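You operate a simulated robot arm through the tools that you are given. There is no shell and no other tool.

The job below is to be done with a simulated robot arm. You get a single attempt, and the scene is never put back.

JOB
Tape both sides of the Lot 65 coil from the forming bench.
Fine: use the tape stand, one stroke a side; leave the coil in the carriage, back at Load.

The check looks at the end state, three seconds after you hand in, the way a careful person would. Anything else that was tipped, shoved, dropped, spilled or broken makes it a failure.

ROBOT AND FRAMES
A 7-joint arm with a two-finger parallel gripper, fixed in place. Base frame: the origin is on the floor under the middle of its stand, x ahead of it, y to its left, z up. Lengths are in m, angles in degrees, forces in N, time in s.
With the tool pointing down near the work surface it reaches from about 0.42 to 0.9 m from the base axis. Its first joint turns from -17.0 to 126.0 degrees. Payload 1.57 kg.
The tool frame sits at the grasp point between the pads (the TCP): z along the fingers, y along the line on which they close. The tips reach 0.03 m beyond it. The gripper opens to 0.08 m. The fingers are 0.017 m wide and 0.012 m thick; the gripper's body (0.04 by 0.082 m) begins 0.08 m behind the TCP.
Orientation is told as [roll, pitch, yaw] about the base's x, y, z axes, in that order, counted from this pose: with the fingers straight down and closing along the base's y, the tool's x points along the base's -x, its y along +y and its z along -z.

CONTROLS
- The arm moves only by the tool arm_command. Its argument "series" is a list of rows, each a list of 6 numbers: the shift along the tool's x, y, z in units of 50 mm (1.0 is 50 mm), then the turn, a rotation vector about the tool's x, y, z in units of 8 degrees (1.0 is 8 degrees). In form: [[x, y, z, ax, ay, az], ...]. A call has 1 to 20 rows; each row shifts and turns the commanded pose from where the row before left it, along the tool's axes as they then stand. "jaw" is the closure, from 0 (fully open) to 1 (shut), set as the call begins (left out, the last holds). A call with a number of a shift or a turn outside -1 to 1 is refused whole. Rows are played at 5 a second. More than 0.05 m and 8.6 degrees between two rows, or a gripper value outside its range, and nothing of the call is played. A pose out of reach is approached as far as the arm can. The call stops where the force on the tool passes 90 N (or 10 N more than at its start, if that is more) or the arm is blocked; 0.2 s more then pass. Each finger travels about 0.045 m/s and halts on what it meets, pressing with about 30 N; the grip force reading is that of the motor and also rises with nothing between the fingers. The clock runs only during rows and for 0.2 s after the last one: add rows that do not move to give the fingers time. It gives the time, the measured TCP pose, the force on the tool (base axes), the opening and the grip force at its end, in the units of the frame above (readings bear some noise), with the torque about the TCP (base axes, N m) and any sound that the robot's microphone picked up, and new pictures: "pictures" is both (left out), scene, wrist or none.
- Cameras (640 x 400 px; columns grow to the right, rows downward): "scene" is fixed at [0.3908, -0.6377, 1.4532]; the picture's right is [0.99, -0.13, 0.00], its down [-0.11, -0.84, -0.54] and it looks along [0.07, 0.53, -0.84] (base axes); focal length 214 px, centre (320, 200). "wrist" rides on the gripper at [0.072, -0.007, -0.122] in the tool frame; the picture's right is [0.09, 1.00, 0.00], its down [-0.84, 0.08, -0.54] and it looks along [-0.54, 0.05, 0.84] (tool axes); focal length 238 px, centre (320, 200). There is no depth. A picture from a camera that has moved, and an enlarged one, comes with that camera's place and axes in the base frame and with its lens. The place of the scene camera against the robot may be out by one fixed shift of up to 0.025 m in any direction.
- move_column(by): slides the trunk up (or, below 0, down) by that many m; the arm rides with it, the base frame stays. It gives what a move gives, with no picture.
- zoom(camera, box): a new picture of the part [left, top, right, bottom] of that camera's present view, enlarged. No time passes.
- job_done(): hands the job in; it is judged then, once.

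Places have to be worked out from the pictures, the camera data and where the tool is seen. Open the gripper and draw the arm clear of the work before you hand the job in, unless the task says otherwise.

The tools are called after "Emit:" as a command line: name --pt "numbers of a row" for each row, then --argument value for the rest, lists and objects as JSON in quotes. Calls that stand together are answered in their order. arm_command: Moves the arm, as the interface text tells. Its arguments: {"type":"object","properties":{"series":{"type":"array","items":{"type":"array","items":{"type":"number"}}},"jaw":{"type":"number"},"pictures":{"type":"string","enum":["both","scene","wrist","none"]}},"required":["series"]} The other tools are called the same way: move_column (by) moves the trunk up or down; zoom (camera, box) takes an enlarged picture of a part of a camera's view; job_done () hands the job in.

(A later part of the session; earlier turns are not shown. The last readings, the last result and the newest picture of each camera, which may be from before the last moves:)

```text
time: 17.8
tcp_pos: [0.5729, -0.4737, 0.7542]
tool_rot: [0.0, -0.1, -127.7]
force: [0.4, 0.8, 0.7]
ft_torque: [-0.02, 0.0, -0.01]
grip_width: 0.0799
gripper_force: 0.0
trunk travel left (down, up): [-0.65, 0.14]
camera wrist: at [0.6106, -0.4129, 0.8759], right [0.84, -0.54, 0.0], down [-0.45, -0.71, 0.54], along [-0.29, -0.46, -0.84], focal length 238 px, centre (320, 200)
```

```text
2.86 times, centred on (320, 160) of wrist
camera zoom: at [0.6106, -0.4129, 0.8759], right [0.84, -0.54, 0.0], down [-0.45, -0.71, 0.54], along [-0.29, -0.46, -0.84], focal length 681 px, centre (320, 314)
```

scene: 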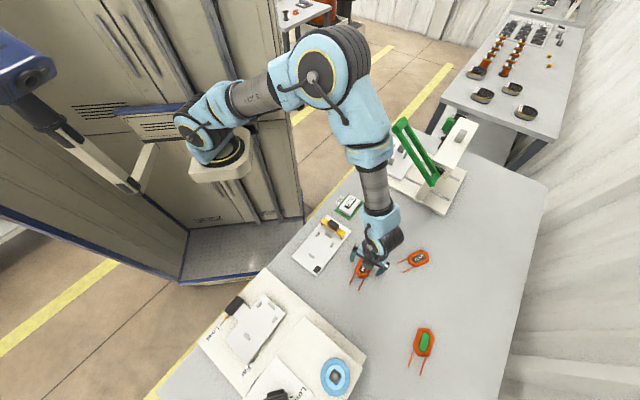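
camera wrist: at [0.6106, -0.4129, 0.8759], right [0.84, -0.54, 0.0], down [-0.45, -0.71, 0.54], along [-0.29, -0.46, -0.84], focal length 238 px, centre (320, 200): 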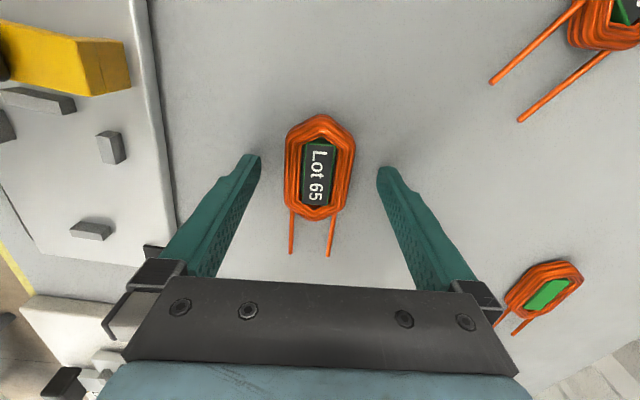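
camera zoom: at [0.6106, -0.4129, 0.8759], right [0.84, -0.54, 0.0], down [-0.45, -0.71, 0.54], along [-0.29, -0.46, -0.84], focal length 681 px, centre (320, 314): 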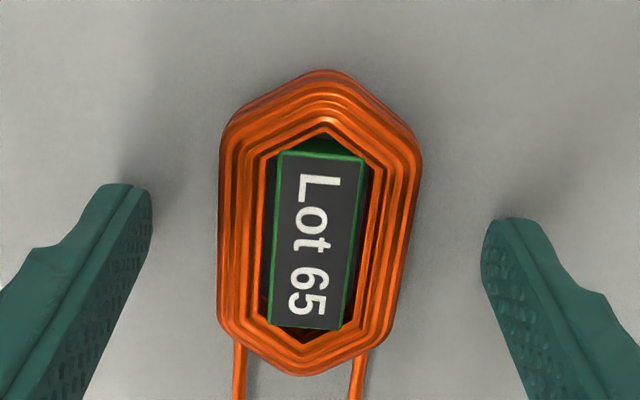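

The coil is centred between the fingertips, whose shadows show they are nearly at the table. A few more small steps down.

Emit:
arm_command --pt "0 0 0.06 0 0 0" --pt "0 0 0 0 0 0" --pictures "none"

Emit:
arm_command --pt "0 0 0.05 0 0 0" --pt "0 0 0 0 0 0" --pictures "wrist"

Emit:
zoom --camera "wrist" --box '[230, 90, 410, 230]'

```text
time: 18.4
tcp_pos: [0.5722, -0.4736, 0.7521]
tool_rot: [0.0, 0.0, -127.9]
force: [0.1, 0.1, 0.0]
ft_torque: [0.02, 0.03, -0.04]
grip_width: 0.0798
gripper_force: 0.0
trunk travel left (down, up): [-0.65, 0.14]
```

```text
time: 19.0
tcp_pos: [0.5709, -0.474, 0.75]
tool_rot: [0.0, 0.0, -127.8]
force: [-3.2, 1.4, 14.7]
ft_torque: [0.42, 0.6, -0.02]
grip_width: 0.0797
gripper_force: 0.1
trunk travel left (down, up): [-0.65, 0.14]
camera wrist: at [0.6103, -0.4127, 0.8716], right [0.84, -0.54, 0.0], down [-0.45, -0.71, 0.54], along [-0.29, -0.46, -0.84], focal length 238 px, centre (320, 200)
```

wrist: 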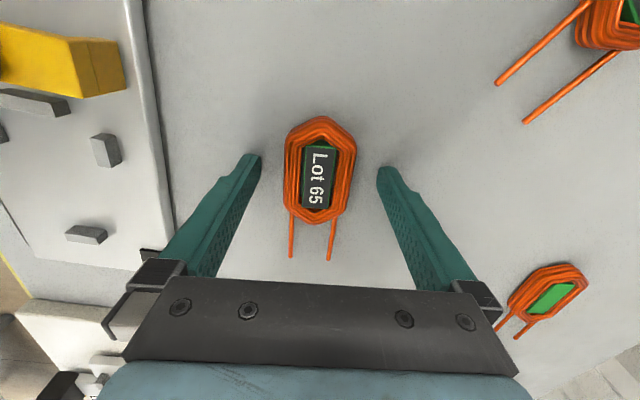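

```text
2.86 times, centred on (320, 160) of wrist
camera zoom: at [0.6103, -0.4127, 0.8716], right [0.84, -0.54, 0.0], down [-0.45, -0.71, 0.54], along [-0.29, -0.46, -0.84], focal length 681 px, centre (320, 314)
```

zoom: 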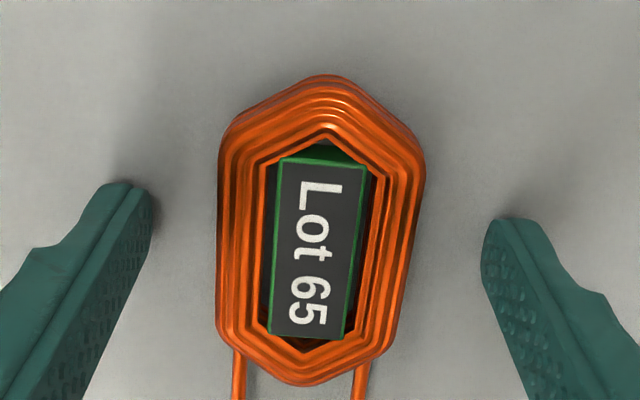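

Table contact at TCP z 0.750 (so the bench top is z 0.720). I back off ~3 mm and close the jaws on the coil.

Emit:
arm_command --pt "0 0 -0.06 0 0 0" --pt "0 0 0 0 0 0" --jaw 0 --pictures "none"

Emit:
arm_command --pt "0 0 0 0 0 0" --pt "0 0 0 0 0 0" --pt "0 0 0 0 0 0" --pt "0 0 0 0 0 0" --pt "0 0 0 0 0 0" --pt "0 0 0 0 0 0" --jaw 1 --pictures "both"

Emit:
zoom --camera "wrist" --box '[230, 90, 410, 230]'

```text
time: 19.6
tcp_pos: [0.5711, -0.4726, 0.7514]
tool_rot: [0.0, 0.0, -127.8]
force: [0.1, 0.0, 0.8]
ft_torque: [0.0, -0.01, -0.02]
grip_width: 0.08
gripper_force: 0.1
trunk travel left (down, up): [-0.65, 0.14]
```

```text
time: 21.0
tcp_pos: [0.5719, -0.4738, 0.7513]
tool_rot: [0.0, 0.0, -127.7]
force: [-0.8, 0.6, 0.0]
ft_torque: [-0.01, 0.04, 0.0]
grip_width: 0.0494
gripper_force: 30.0
trunk travel left (down, up): [-0.65, 0.14]
camera wrist: at [0.6101, -0.4124, 0.8733], right [0.84, -0.54, 0.0], down [-0.45, -0.71, 0.54], along [-0.29, -0.46, -0.84], focal length 238 px, centre (320, 200)
```

scene: 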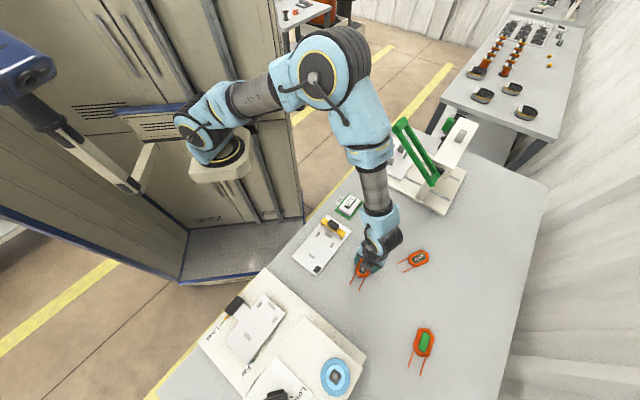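
wrist: 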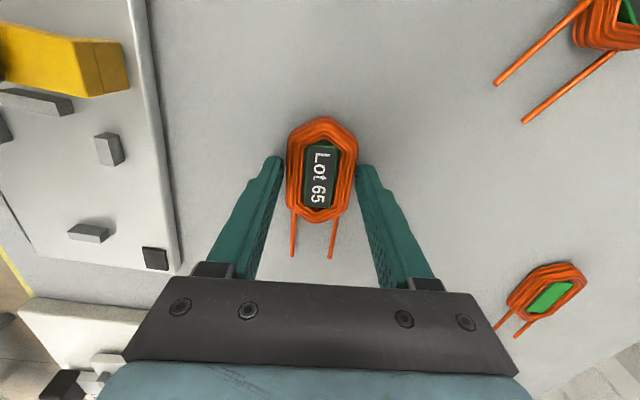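

```text
2.86 times, centred on (320, 160) of wrist
camera zoom: at [0.6101, -0.4124, 0.8733], right [0.84, -0.54, 0.0], down [-0.45, -0.71, 0.54], along [-0.29, -0.46, -0.84], focal length 681 px, centre (320, 314)
```

zoom: 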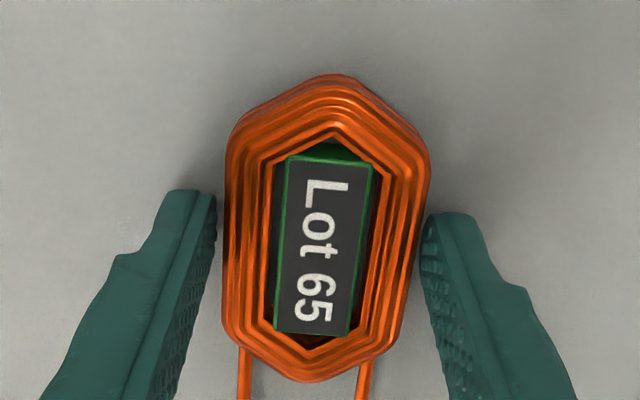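

The jaws hold the coil at 0.049 m width with 30 N. I lift it straight up and check that it came along.

Emit:
arm_command --pt "0 0 -0.4 0 0 0" --pt "0 0 -0.8 0 0 0" --pt "0 0 -0.9 0 0 0" --pt "0 0 -0.9 0 0 0" --pt "0 0 -0.9 0 0 0" --pt "0 0 -0.7 0 0 0" --pt "0 0 0 0 0 0" --jaw 1 --pictures "both"

Emit:
zoom --camera "wrist" --box '[230, 90, 410, 260]'

```text
time: 22.6
tcp_pos: [0.5717, -0.4742, 0.9831]
tool_rot: [0.1, -0.1, -127.9]
force: [-0.3, 0.0, -0.3]
ft_torque: [0.02, 0.01, -0.03]
grip_width: 0.0492
gripper_force: 29.6
trunk travel left (down, up): [-0.65, 0.14]
camera wrist: at [0.6107, -0.4132, 1.1042], right [0.84, -0.54, 0.0], down [-0.45, -0.71, 0.54], along [-0.29, -0.46, -0.84], focal length 238 px, centre (320, 200)
```

scene: 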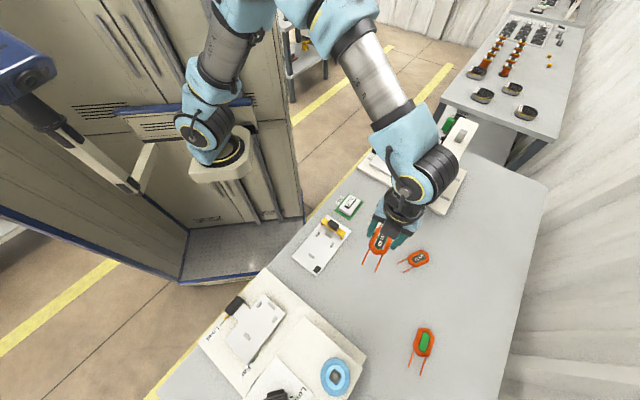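
wrist: 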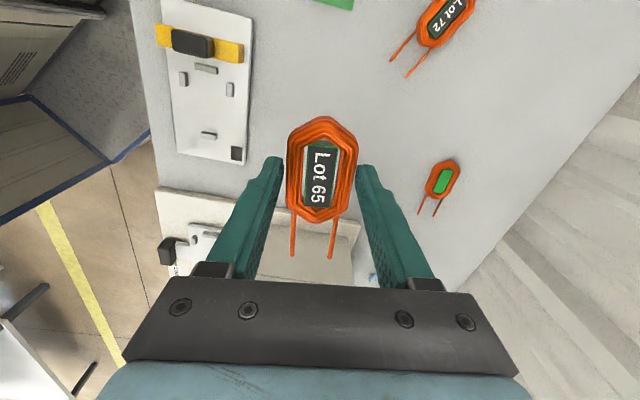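

```text
2.35 times, centred on (320, 175) of wrist
camera zoom: at [0.6107, -0.4132, 1.1042], right [0.84, -0.54, 0.0], down [-0.45, -0.71, 0.54], along [-0.29, -0.46, -0.84], focal length 561 px, centre (320, 259)
```

zoom: 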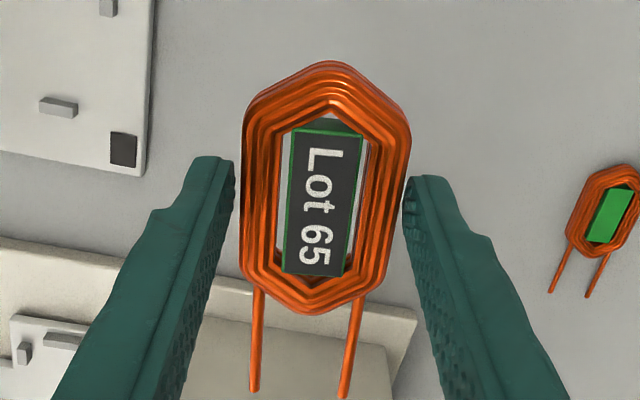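

The coil is held level with its leads pointing toward the stand. Now I carry it high over to the carriage and turn it to the nest's angle, stopping at z≈0.98 to look at the pins past the coil.

Emit:
arm_command --pt "-0.7485 -0.4418 0 0 0 0" --pt "-0.7485 -0.4418 0 0 0 0" --pt "-0.7485 -0.4418 0 0 0 0" --pt "-0.7485 -0.4418 0 0 0 0" --pt "-0.7485 -0.4418 0 0 0 0" --pt "-0.7485 -0.4418 0 0 0 0" --pt "-0.7485 -0.4418 0 0 0 0" --pt "-0.7485 -0.4418 0 0 0 0" --pt "-0.7485 -0.4418 0 0 0 0" --pt "0 0 0 0 0 0.875" --pt "0 0 0 0 0 0" --jaw 1 --pictures "both"

Emit:
zoom --camera "wrist" --box '[230, 40, 430, 180]'

Emit:
zoom --camera "wrist" --box '[130, 60, 330, 260]'

```text
time: 25.0
tcp_pos: [0.2088, -0.6171, 0.9806]
tool_rot: [0.0, 0.0, -134.9]
force: [-0.4, 0.6, -1.6]
ft_torque: [0.01, 0.0, 0.03]
grip_width: 0.049
gripper_force: 30.3
trunk travel left (down, up): [-0.65, 0.14]
camera wrist: at [0.2551, -0.562, 1.1031], right [0.77, -0.64, 0.0], down [-0.54, -0.65, 0.54], along [-0.35, -0.42, -0.84], focal length 238 px, centre (320, 200)
```

scene: 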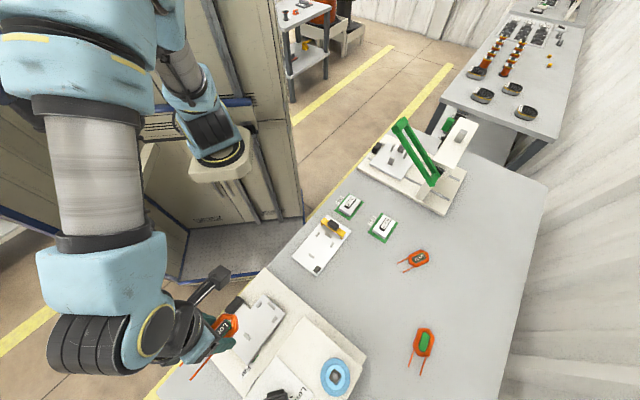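
wrist: 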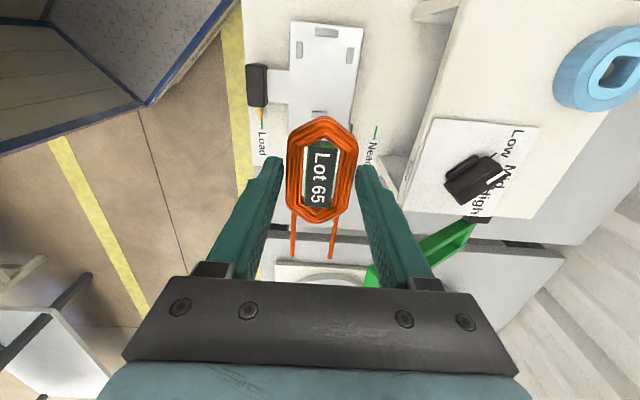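

```text
2.86 times, centred on (330, 110) of wrist
camera zoom: at [0.2551, -0.562, 1.1031], right [0.77, -0.64, 0.0], down [-0.54, -0.65, 0.54], along [-0.35, -0.42, -0.84], focal length 681 px, centre (291, 457)
```

zoom: 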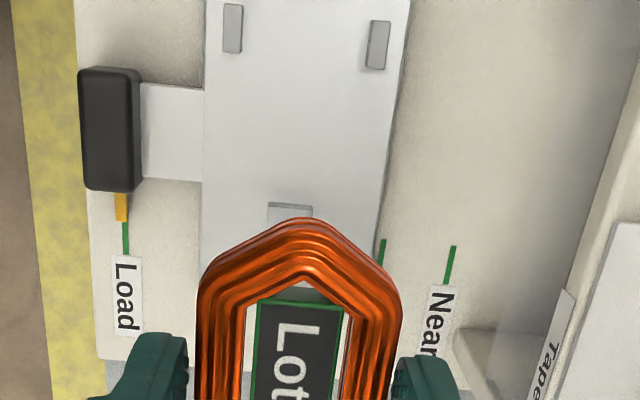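

```text
2.00 times, centred on (230, 160) of wrist
camera zoom: at [0.2551, -0.562, 1.1031], right [0.77, -0.64, 0.0], down [-0.54, -0.65, 0.54], along [-0.35, -0.42, -0.84], focal length 477 px, centre (500, 280)
```

zoom: 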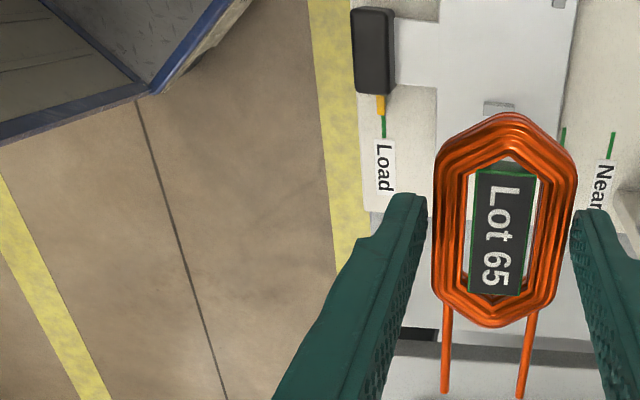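

The pins are clearly visible past the coil: I compute the nest centre at (0.236, −0.5915), nearly aligned with the tool now. I shift over it and lower to z≈0.82 to re-check alignment.

Emit:
arm_command --pt "0.744 0.02 0 0 0 0" --pt "0 0 0.8 0 0 0" --pt "0 0 0.8 0 0 0" --pt "0 0 0.8 0 0 0" --pt "0 0 0.8 0 0 0" --pt "0 0 0 0 0 0" --jaw 1 --pictures "both"

Emit:
zoom --camera "wrist" --box '[230, 80, 410, 270]'

Emit:
zoom --camera "scene" --box '[180, 260, 320, 380]'

```text
time: 26.4
tcp_pos: [0.2366, -0.5934, 0.8216]
tool_rot: [0.1, 0.0, -134.8]
force: [-0.4, 0.2, -1.7]
ft_torque: [-0.01, 0.04, -0.01]
grip_width: 0.0487
gripper_force: 30.0
trunk travel left (down, up): [-0.65, 0.14]
camera wrist: at [0.2817, -0.5369, 0.9436], right [0.77, -0.64, 0.0], down [-0.54, -0.65, 0.54], along [-0.34, -0.42, -0.84], focal length 238 px, centre (320, 200)
```

scene: 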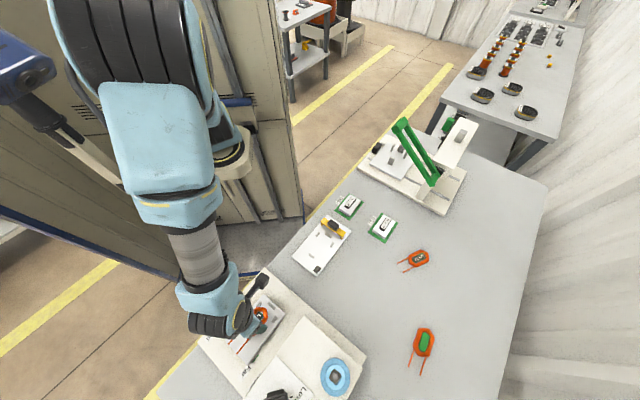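
wrist: 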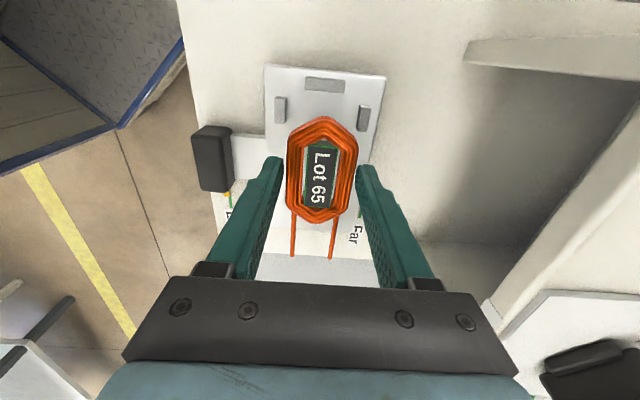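

```text
2.11 times, centred on (320, 175) of wrist
camera zoom: at [0.2817, -0.5369, 0.9436], right [0.77, -0.64, 0.0], down [-0.54, -0.65, 0.54], along [-0.34, -0.42, -0.84], focal length 502 px, centre (320, 253)
```

zoom: 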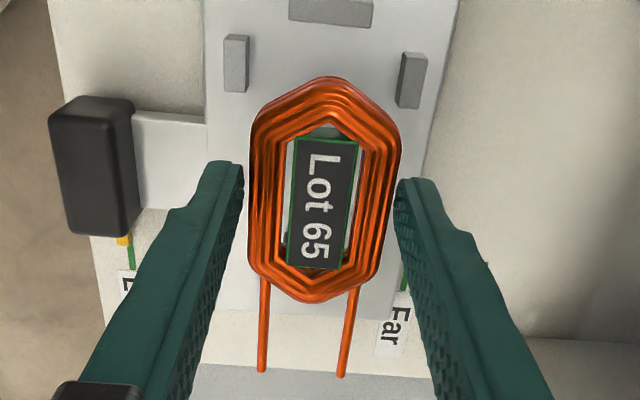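

```text
3.33 times, centred on (250, 320) of scene
camera zoom: at [0.3908, -0.6377, 1.4532], right [0.99, -0.13, 0.0], down [-0.11, -0.84, -0.54], along [0.07, 0.53, -0.84], focal length 715 px, centre (553, -200)
```

zoom: 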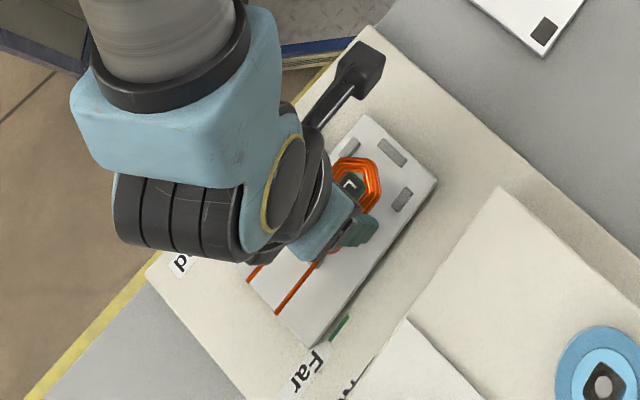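

Pins and coil agree to ~2 mm; I nudge 2 mm toward the robot side and lower in stages, watching the force for contact with the plate.

Emit:
arm_command --pt "0 -0.04 0.25 0 0 0" --pt "0 0 0.25 0 0 0" --pt "0 0 0 0 0 0" --jaw 1 --pictures "wrist"

Emit:
zoom --camera "wrist" --box '[230, 80, 410, 270]'

```text
time: 27.2
tcp_pos: [0.233, -0.5911, 0.7974]
tool_rot: [0.0, 0.1, -134.9]
force: [-0.3, -0.8, -0.6]
ft_torque: [0.0, 0.02, 0.02]
grip_width: 0.0491
gripper_force: 30.1
trunk travel left (down, up): [-0.65, 0.14]
camera wrist: at [0.2793, -0.5354, 0.9188], right [0.77, -0.64, 0.0], down [-0.54, -0.65, 0.54], along [-0.35, -0.42, -0.84], focal length 238 px, centre (320, 200)
```

wrist: 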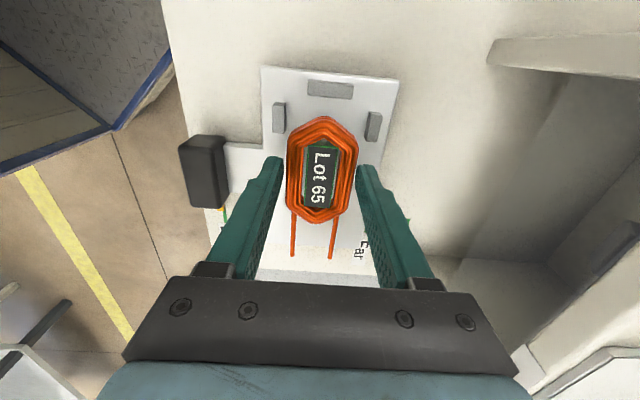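

```text
2.11 times, centred on (320, 175) of wrist
camera zoom: at [0.2793, -0.5354, 0.9188], right [0.77, -0.64, 0.0], down [-0.54, -0.65, 0.54], along [-0.35, -0.42, -0.84], focal length 502 px, centre (320, 253)
```

zoom: 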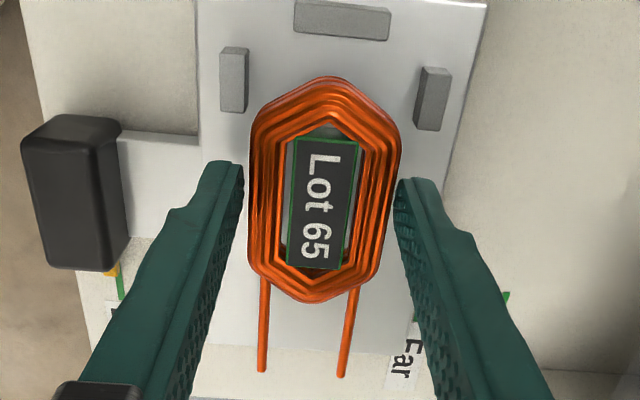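

Coil is now centred between the pins (V 0.584 vs 0.5845). I lower the last 15 mm in small steps, checking force.

Emit:
arm_command --pt "0.02 0.01 0.08 0 0 0" --pt "0 0 0.08 0 0 0" --pt "0 0 0 0 0 0" --jaw 1 --pictures "wrist"

Emit:
arm_command --pt "0 0 0.06 0 0 0" --pt "0 0 0 0 0 0" --jaw 1 --pictures "wrist"

Emit:
zoom --camera "wrist" --box '[230, 80, 410, 270]'

```text
time: 28.0
tcp_pos: [0.2343, -0.5888, 0.789]
tool_rot: [0.0, 0.0, -134.9]
force: [1.1, 2.1, -1.7]
ft_torque: [0.07, -0.03, -0.04]
grip_width: 0.0492
gripper_force: 30.1
trunk travel left (down, up): [-0.65, 0.14]
camera wrist: at [0.2803, -0.5342, 0.9104], right [0.77, -0.64, 0.0], down [-0.54, -0.65, 0.54], along [-0.35, -0.42, -0.84], focal length 238 px, centre (320, 200)
```

wrist: 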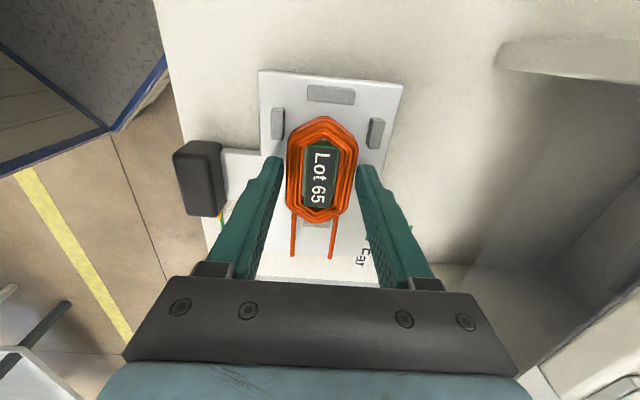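

```text
time: 28.6
tcp_pos: [0.2346, -0.5899, 0.7867]
tool_rot: [0.0, 0.0, -135.0]
force: [1.1, 1.1, -1.0]
ft_torque: [0.01, -0.03, 0.04]
grip_width: 0.049
gripper_force: 30.2
trunk travel left (down, up): [-0.65, 0.14]
camera wrist: at [0.2806, -0.5343, 0.9077], right [0.77, -0.64, 0.0], down [-0.54, -0.65, 0.54], along [-0.35, -0.42, -0.84], focal length 238 px, centre (320, 200)
```

wrist: 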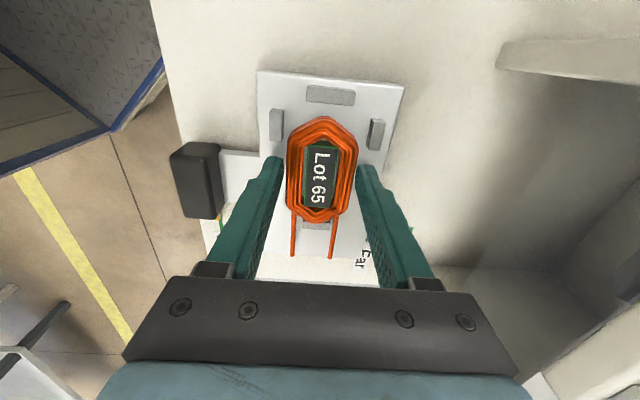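

```text
2.11 times, centred on (320, 175) of wrist
camera zoom: at [0.2806, -0.5343, 0.9077], right [0.77, -0.64, 0.0], down [-0.54, -0.65, 0.54], along [-0.35, -0.42, -0.84], focal length 502 px, centre (320, 253)
```

zoom: 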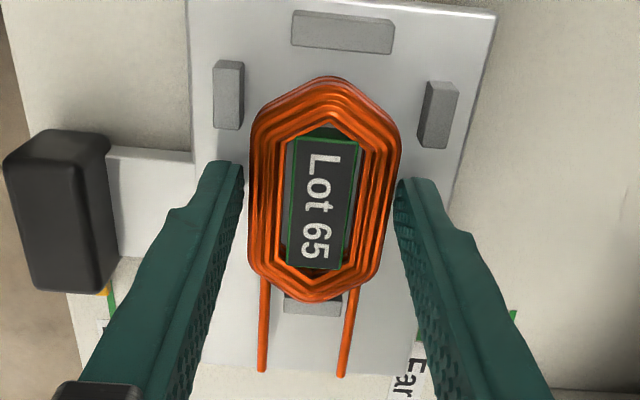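

The rear pin sits between the leads and the side pins flank the coil; I shift ~1.2 mm to centre it and go down in 2 mm steps until I feel the plate.

Emit:
arm_command --pt "0.01 0.025 0.04 0 0 0" --pt "0 0 0 0 0 0" --jaw 1 --pictures "none"

Emit:
arm_command --pt "0 0 0.04 0 0 0" --pt "0 0 0 0 0 0" --jaw 1 --pictures "none"

Emit:
arm_command --pt "0 0 0.04 0 0 0" --pt "0 0 0 0 0 0" --jaw 1 --pictures "wrist"

```text
time: 29.2
tcp_pos: [0.2357, -0.5905, 0.7838]
tool_rot: [0.0, 0.0, -135.0]
force: [0.2, 0.1, -1.0]
ft_torque: [0.0, 0.0, 0.0]
grip_width: 0.0491
gripper_force: 29.6
trunk travel left (down, up): [-0.65, 0.14]
```

```text
time: 29.8
tcp_pos: [0.2371, -0.5918, 0.7829]
tool_rot: [0.2, 0.0, -134.8]
force: [3.1, 1.2, 20.7]
ft_torque: [0.04, 0.0, -0.06]
grip_width: 0.0493
gripper_force: 29.8
trunk travel left (down, up): [-0.65, 0.14]
```

```text
time: 30.4
tcp_pos: [0.2374, -0.5913, 0.7829]
tool_rot: [0.3, -0.1, -134.8]
force: [2.4, 0.3, 50.1]
ft_torque: [1.09, 0.69, 0.17]
grip_width: 0.0491
gripper_force: 29.7
trunk travel left (down, up): [-0.65, 0.14]
camera wrist: at [0.2817, -0.5349, 0.9034], right [0.77, -0.64, 0.0], down [-0.54, -0.65, 0.54], along [-0.34, -0.42, -0.84], focal length 238 px, centre (320, 200)
```

wrist: 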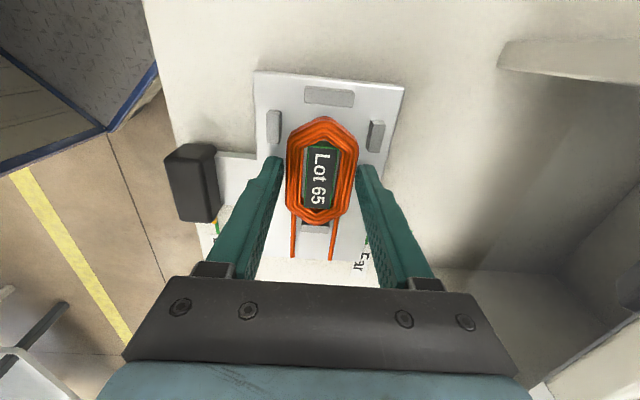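

Contact at z 0.783 means the coil rests on the plate (z≈0.7515). I relieve the pressing force and look before releasing.

Emit:
arm_command --pt "0 0 -0.06 0 0 0" --pt "0 0 0 0 0 0" --jaw 1 --pictures "wrist"

Emit:
zoom --camera "wrist" --box '[230, 80, 410, 270]'

```text
time: 31.0
tcp_pos: [0.2364, -0.5914, 0.7824]
tool_rot: [-0.1, 0.0, -134.9]
force: [-2.0, -5.1, 19.7]
ft_torque: [-0.25, 0.22, 0.17]
grip_width: 0.0493
gripper_force: 29.8
trunk travel left (down, up): [-0.65, 0.14]
camera wrist: at [0.2814, -0.5349, 0.9035], right [0.77, -0.64, 0.0], down [-0.54, -0.65, 0.54], along [-0.35, -0.42, -0.84], focal length 238 px, centre (320, 200)
```

wrist: 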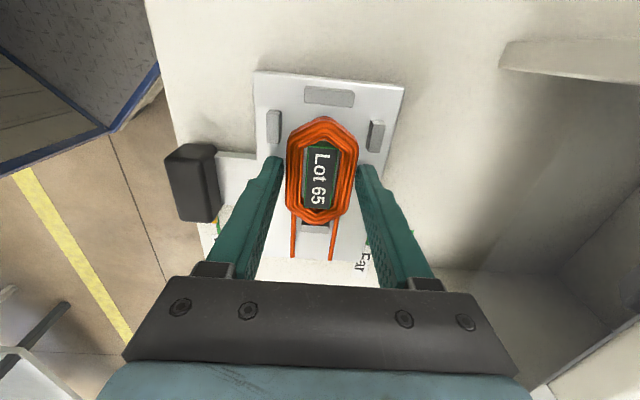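

```text
2.11 times, centred on (320, 175) of wrist
camera zoom: at [0.2814, -0.5349, 0.9035], right [0.77, -0.64, 0.0], down [-0.54, -0.65, 0.54], along [-0.35, -0.42, -0.84], focal length 502 px, centre (320, 253)
```

zoom: 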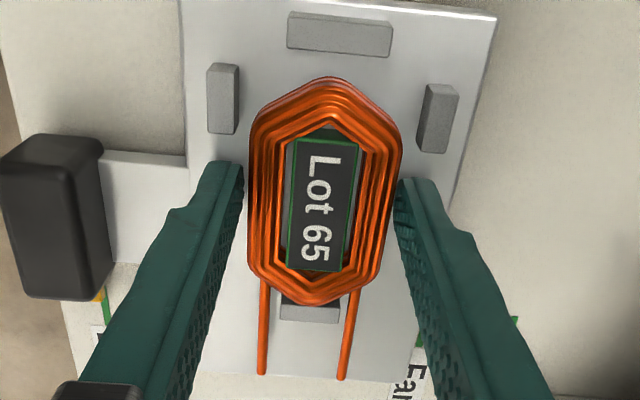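

The leads straddle the rear pin and the coil sits between the side pins. I ease the remaining load and open the jaws.

Emit:
arm_command --pt "0 0 -0.03 0 0 0" --pt "0 0 0 0 0 0" --jaw 1 --pictures "none"

Emit:
arm_command --pt "0 0 0 0 0 0" --pt "0 0 0 0 0 0" --pt "0 0 0 0 0 0" --pt "0 0 0 0 0 0" --pt "0 0 0 0 0 0" --jaw 0 --pictures "wrist"

Emit:
zoom --camera "wrist" --box '[210, 80, 430, 270]'

```text
time: 31.6
tcp_pos: [0.2378, -0.5895, 0.782]
tool_rot: [-0.1, 0.2, -134.8]
force: [-0.6, -0.1, -1.6]
ft_torque: [0.03, -0.02, 0.02]
grip_width: 0.0489
gripper_force: 29.8
trunk travel left (down, up): [-0.65, 0.14]
```

```text
time: 32.8
tcp_pos: [0.2378, -0.5903, 0.7846]
tool_rot: [0.0, 0.0, -135.0]
force: [0.0, 0.3, -0.9]
ft_torque: [0.01, 0.01, -0.02]
grip_width: 0.0799
gripper_force: 0.0
trunk travel left (down, up): [-0.65, 0.14]
camera wrist: at [0.2824, -0.5351, 0.9054], right [0.77, -0.64, 0.0], down [-0.54, -0.65, 0.54], along [-0.35, -0.42, -0.84], focal length 238 px, centre (320, 200)
```

wrist: 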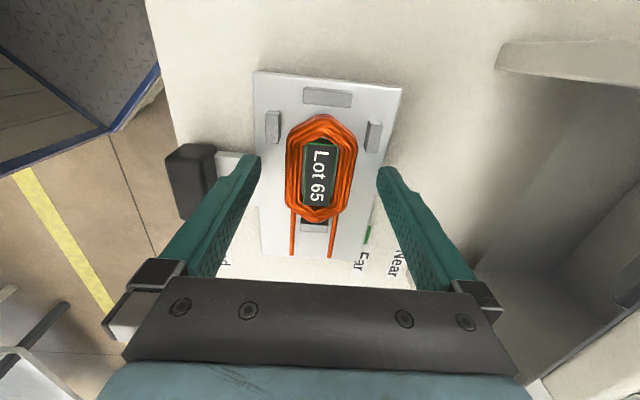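

```text
2.11 times, centred on (320, 175) of wrist
camera zoom: at [0.2824, -0.5351, 0.9054], right [0.77, -0.64, 0.0], down [-0.54, -0.65, 0.54], along [-0.35, -0.42, -0.84], focal length 502 px, centre (320, 253)
```

zoom: 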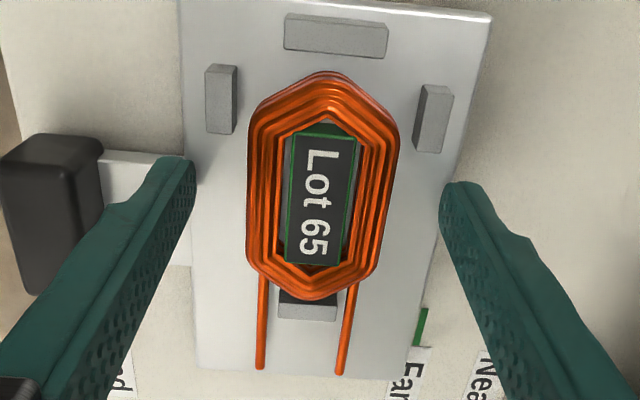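

The coil is seated flat in the carriage. I lift clear and move over toward the head to measure its height, the black carriage knob and the lever.

Emit:
arm_command --pt "0 0 -0.3 0 0 0" --pt "0 0 -0.9 0 0 0" --pt "0 0 -0.95 0 0 0" --pt "0 0 -0.95 0 0 0" --pt "0 0 -0.95 0 0 0" --pt "0 0.7 0 0 0 0" --pt "0 0.7 0 0 0 0" --pt "0 0 0 0 0 0" --jaw 0 --pictures "both"

Emit:
zoom --camera "wrist" --box '[200, 20, 420, 270]'

Emit:
zoom --camera "scene" --box '[180, 260, 380, 400]'

```text
time: 34.6
tcp_pos: [0.2868, -0.6395, 0.9874]
tool_rot: [0.0, -0.1, -134.8]
force: [-0.9, -0.5, 0.1]
ft_torque: [-0.01, 0.05, -0.05]
grip_width: 0.0799
gripper_force: 0.0
trunk travel left (down, up): [-0.65, 0.14]
camera wrist: at [0.3317, -0.5837, 1.1079], right [0.77, -0.64, 0.0], down [-0.54, -0.65, 0.54], along [-0.35, -0.42, -0.84], focal length 238 px, centre (320, 200)
```

scene: 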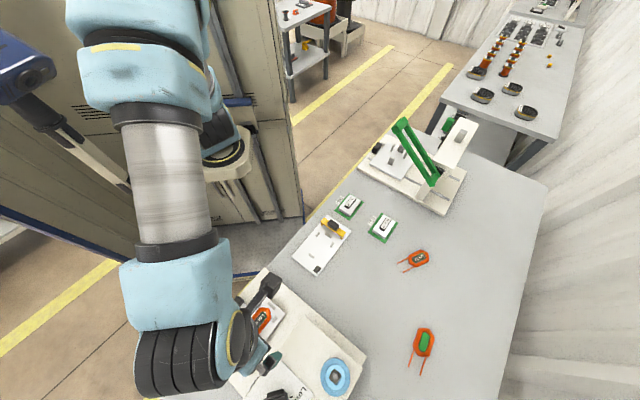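
wrist: 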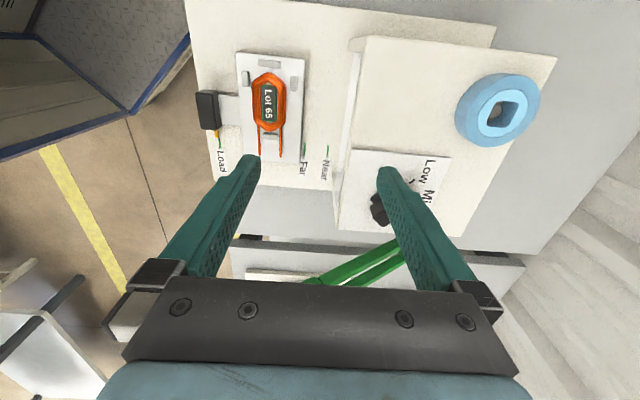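

```text
1.60 times, centred on (310, 145) of wrist
camera zoom: at [0.3317, -0.5837, 1.1079], right [0.77, -0.64, 0.0], down [-0.54, -0.65, 0.54], along [-0.35, -0.42, -0.84], focal length 381 px, centre (336, 288)
```

zoom: 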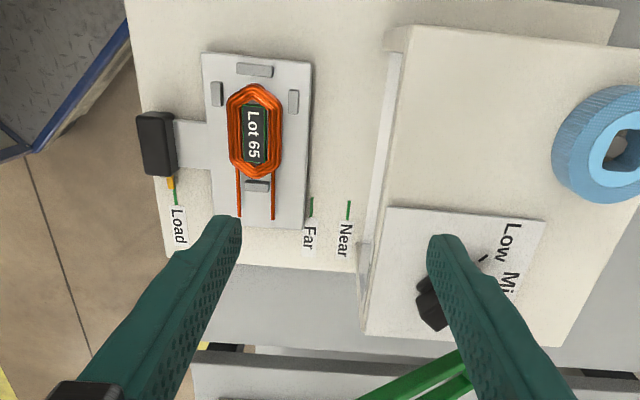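

```text
2.86 times, centred on (280, 330) of scene
camera zoom: at [0.3908, -0.6377, 1.4532], right [0.99, -0.13, 0.0], down [-0.11, -0.84, -0.54], along [0.07, 0.53, -0.84], focal length 613 px, centre (434, -171)
```

zoom: 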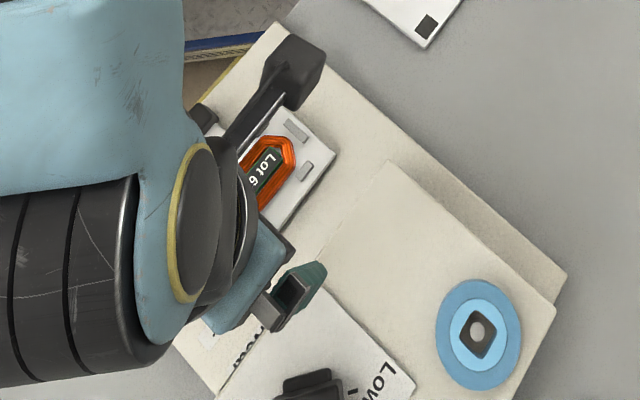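

Head front edge is at V≈0.686 with top at z≈0.873; Far and Near ticks are ≈0.136 and ≈0.174 m beyond Load. Now I take a look at the lever from the robot side with yaw −45°, safely above it.

Emit:
arm_command --pt "0 0 -0.8 0 0 0" --pt "-0.72 -0.5 -0.2 0 0 0" --pt "-0.72 -0.5 -0.2 0 0 0" --pt "-0.72 -0.5 -0.2 0 0 0" --pt "-0.72 -0.5 0 0 0 0" --pt "-0.72 -0.5 0 0 0 0" --pt "0 0 0 0 0 -1" --pt "0 0 0 0 0 -1" --pt "0 0 0 0 0 -1" --pt "0 0 0 0 0 -1" --pt "0 0 0 0 0 -1" --pt "0 0 0 0 0 -1" --pt "0 0 0 0 0 -1" --pt "0 0 0 0 0 -1" --pt "0 0 0 0 0 -1" --pt "0 0 0 0 0 -1" --pt "0 0 0 0 0 -1" --pt "0 0 0 0 0 -0.225" --pt "0 0 0 0 0 0" --jaw 0 --pictures "both"

Emit:
zoom --camera "wrist" --box '[230, 130, 430, 290]'

```text
time: 38.6
tcp_pos: [0.0713, -0.6779, 1.057]
tool_rot: [0.0, 0.0, -44.9]
force: [0.2, -0.2, 0.1]
ft_torque: [0.01, -0.01, 0.0]
grip_width: 0.08
gripper_force: 0.0
trunk travel left (down, up): [-0.65, 0.14]
camera wrist: at [0.0145, -0.6328, 1.178], right [0.64, 0.77, 0.0], down [0.65, -0.54, 0.54], along [0.42, -0.35, -0.84], focal length 238 px, centre (320, 200)
```

scene: 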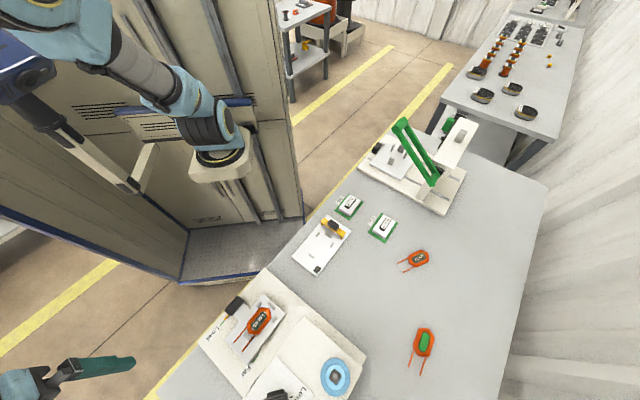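
wrist: 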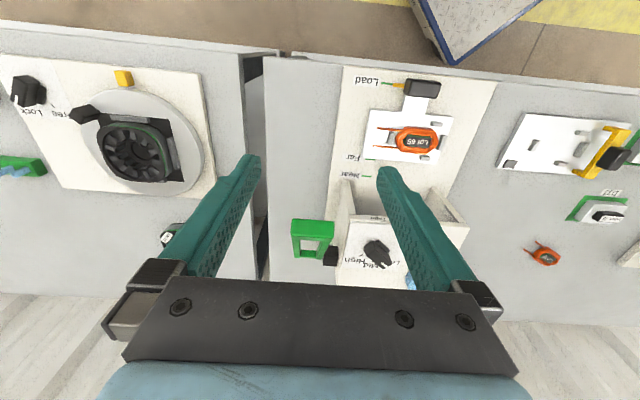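

```text
2.50 times, centred on (330, 210) of wrist
camera zoom: at [0.0145, -0.6328, 1.178], right [0.64, 0.77, 0.0], down [0.65, -0.54, 0.54], along [0.42, -0.35, -0.84], focal length 596 px, centre (295, 175)
```

zoom: 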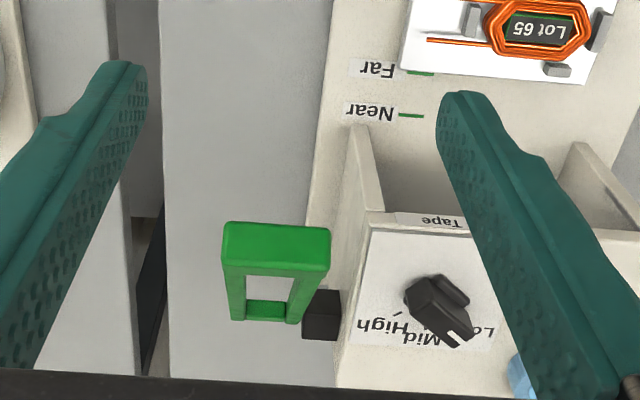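

This view shows the lever clearly: handle bar at about U −0.428, V 0.658, z 0.938 pivoting about V≈0.81, z≈0.836. I zoom on the dial, the carriage knob and the seated coil from here.

Emit:
zoom --camera "wrist" --box '[340, 65, 480, 185]'

Emit:
zoom --camera "wrist" --box '[280, 200, 420, 290]'

```text
3.33 times, centred on (410, 125) of wrist
camera zoom: at [0.0145, -0.6328, 1.178], right [0.64, 0.77, 0.0], down [0.65, -0.54, 0.54], along [0.42, -0.35, -0.84], focal length 794 px, centre (20, 450)
```

zoom: 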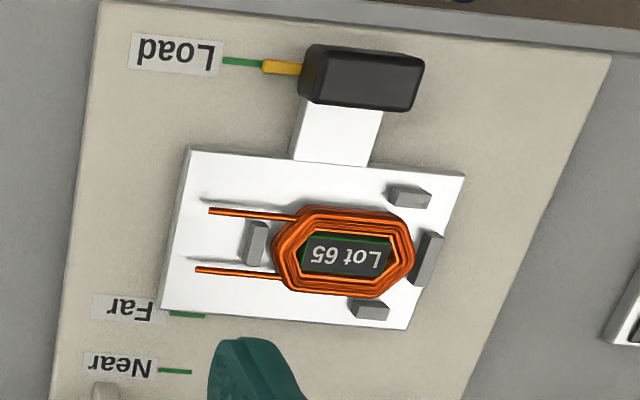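

```text
4.44 times, centred on (350, 245) of wrist
camera zoom: at [0.0145, -0.6328, 1.178], right [0.64, 0.77, 0.0], down [0.65, -0.54, 0.54], along [0.42, -0.35, -0.84], focal length 1059 px, centre (187, 0)
```

zoom: 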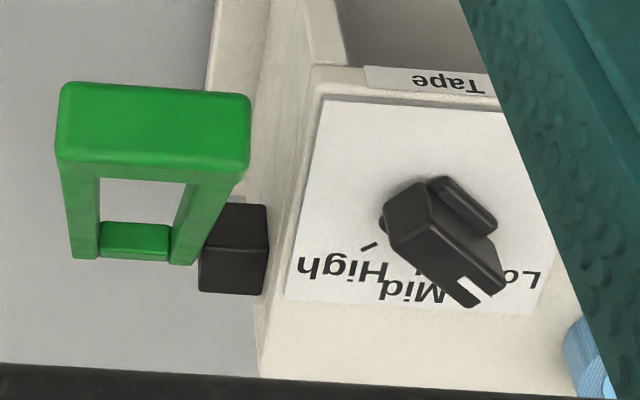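

The coil is seated correctly between all four pins, and the carriage pointer is on Load. The knob looks about 0.055 m long (along the bench) and low (top z≈0.765). I move above it at yaw −45° for a closer look before gripping it.

Emit:
arm_command --pt "0.16 0.64 0.628 0 0 0" --pt "0.16 0.64 0.628 0 0 0" --pt "0.16 0.64 0.628 0 0 0" --pt "0.16 0.64 0.628 0 0 0" --pt "0.16 0.64 0.628 0 0 0" --pt "0 0 0 0 0 0" --jaw 0 --pictures "wrist"

Emit:
zoom --camera "wrist" --box '[240, 60, 400, 200]'

```text
time: 40.0
tcp_pos: [0.1591, -0.5365, 0.9001]
tool_rot: [0.0, -0.1, -45.1]
force: [0.5, 0.0, 1.1]
ft_torque: [0.03, 0.0, 0.03]
grip_width: 0.0799
gripper_force: 0.1
trunk travel left (down, up): [-0.65, 0.14]
camera wrist: at [0.1027, -0.4914, 1.0213], right [0.64, 0.77, 0.0], down [0.65, -0.54, 0.54], along [0.42, -0.35, -0.84], focal length 238 px, centre (320, 200)
```

wrist: 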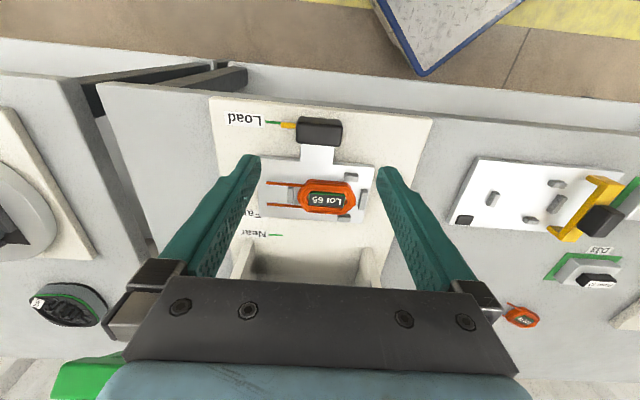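

```text
2.86 times, centred on (320, 130) of wrist
camera zoom: at [0.1027, -0.4914, 1.0213], right [0.64, 0.77, 0.0], down [0.65, -0.54, 0.54], along [0.42, -0.35, -0.84], focal length 681 px, centre (320, 400)
```

zoom: 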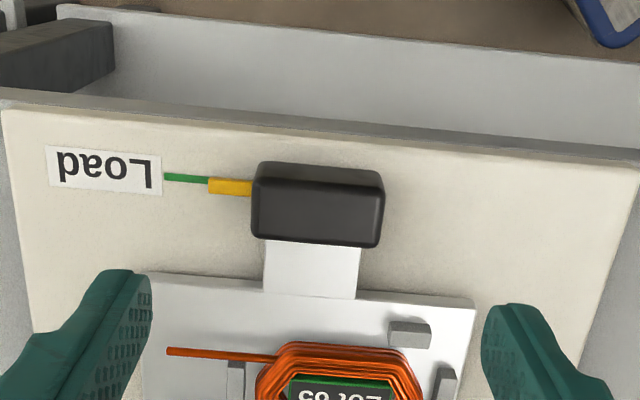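

The knob spans U −0.293…−0.244, V 0.487…0.512 with its top at z≈0.77, and the pointer lies flat beside it. I tilt the tool 15° so its body leans away from the head, and lower partway over the knob.

Emit:
arm_command --pt "0 -0.02 0 0 -0.9375 0" --pt "0 0 0 0 -0.9375 0" --pt "0.17 0 0.637 0 0 0" --pt "0.17 0 0.637 0 0 0" --pt "0 0 0 0 0 0" --jaw 0 --pictures "both"

Emit:
zoom --camera "wrist" --box '[220, 90, 420, 290]'

```text
time: 41.2
tcp_pos: [0.1537, -0.5372, 0.833]
tool_rot: [0.0, -15.0, -45.1]
force: [0.0, -0.2, 0.0]
ft_torque: [0.03, -0.01, 0.01]
grip_width: 0.0799
gripper_force: 0.0
trunk travel left (down, up): [-0.65, 0.14]
camera wrist: at [0.0779, -0.4707, 0.9318], right [0.64, 0.77, -0.02], down [0.53, -0.42, 0.74], along [0.56, -0.49, -0.67], focal length 238 px, centre (320, 200)
```

scene: 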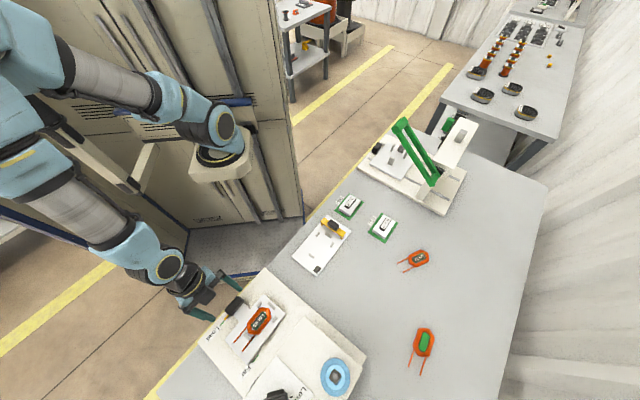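
wrist: 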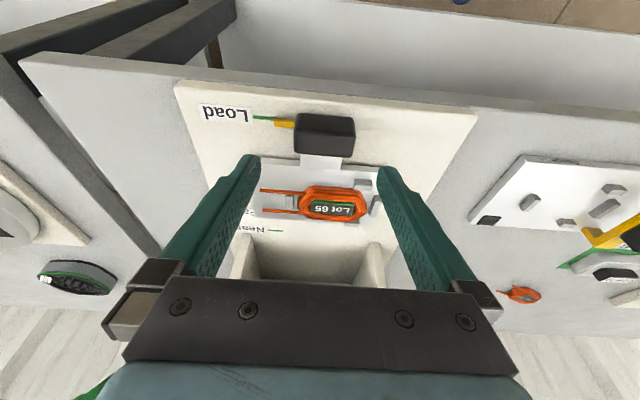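

```text
2.00 times, centred on (320, 190) of wrist
camera zoom: at [0.0779, -0.4707, 0.9318], right [0.64, 0.77, -0.02], down [0.53, -0.42, 0.74], along [0.56, -0.49, -0.67], focal length 477 px, centre (320, 220)
```

zoom: 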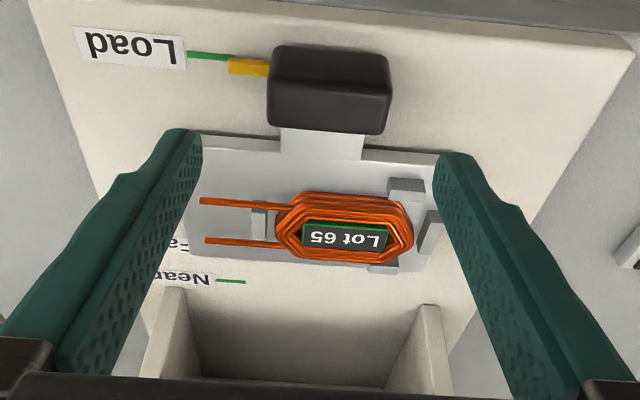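

Position is good; knob lies centrally between the fingers. I lower to z≈0.787 so the fingertips straddle the knob ends, just above the pointer.

Emit:
arm_command --pt "0.07 0.03 0.46 0 0 0" --pt "0.07 0.03 0.46 0 0 0" --pt "0 0 0 0 0 0" --jaw 0 --pictures "both"

Emit:
zoom --camera "wrist" --box '[220, 90, 420, 290]'

Emit:
zoom --camera "scene" --box '[160, 260, 320, 380]'

```text
time: 42.0
tcp_pos: [0.1596, -0.5403, 0.7867]
tool_rot: [0.1, -15.0, -45.1]
force: [-0.1, -0.3, -0.1]
ft_torque: [0.01, -0.01, -0.02]
grip_width: 0.08
gripper_force: 0.0
trunk travel left (down, up): [-0.65, 0.14]
camera wrist: at [0.0834, -0.474, 0.8858], right [0.64, 0.77, -0.02], down [0.53, -0.42, 0.74], along [0.56, -0.49, -0.67], focal length 238 px, centre (320, 200)
```

scene: 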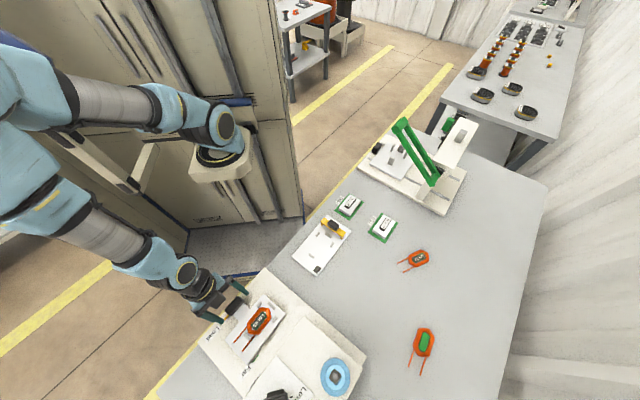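
wrist: 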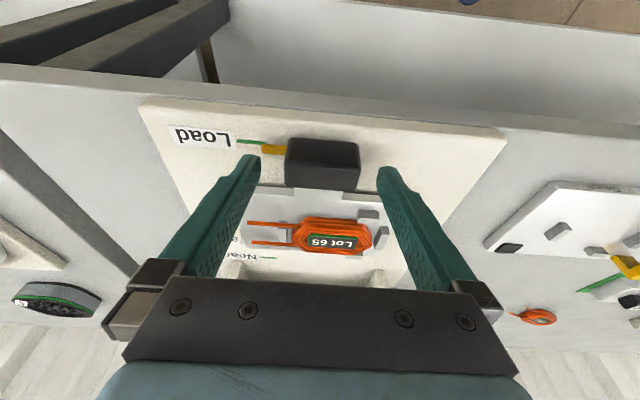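

```text
2.00 times, centred on (320, 190) of wrist
camera zoom: at [0.0834, -0.474, 0.8858], right [0.64, 0.77, -0.02], down [0.53, -0.42, 0.74], along [0.56, -0.49, -0.67], focal length 477 px, centre (320, 220)
```

zoom: 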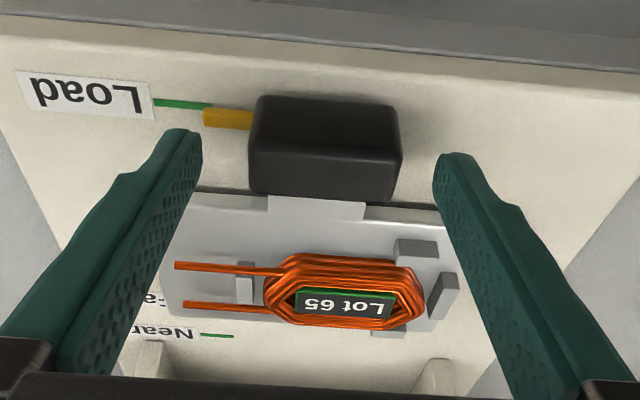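

```text
3.33 times, centred on (240, 320) of scene
camera zoom: at [0.3908, -0.6377, 1.4532], right [0.99, -0.13, 0.0], down [-0.11, -0.84, -0.54], along [0.07, 0.53, -0.84], focal length 715 px, centre (587, -200)
```

zoom: 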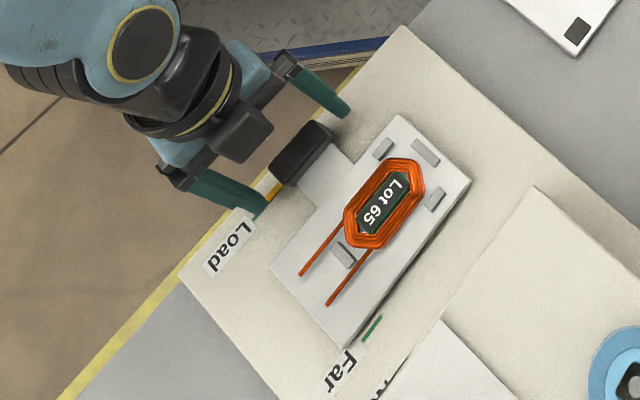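

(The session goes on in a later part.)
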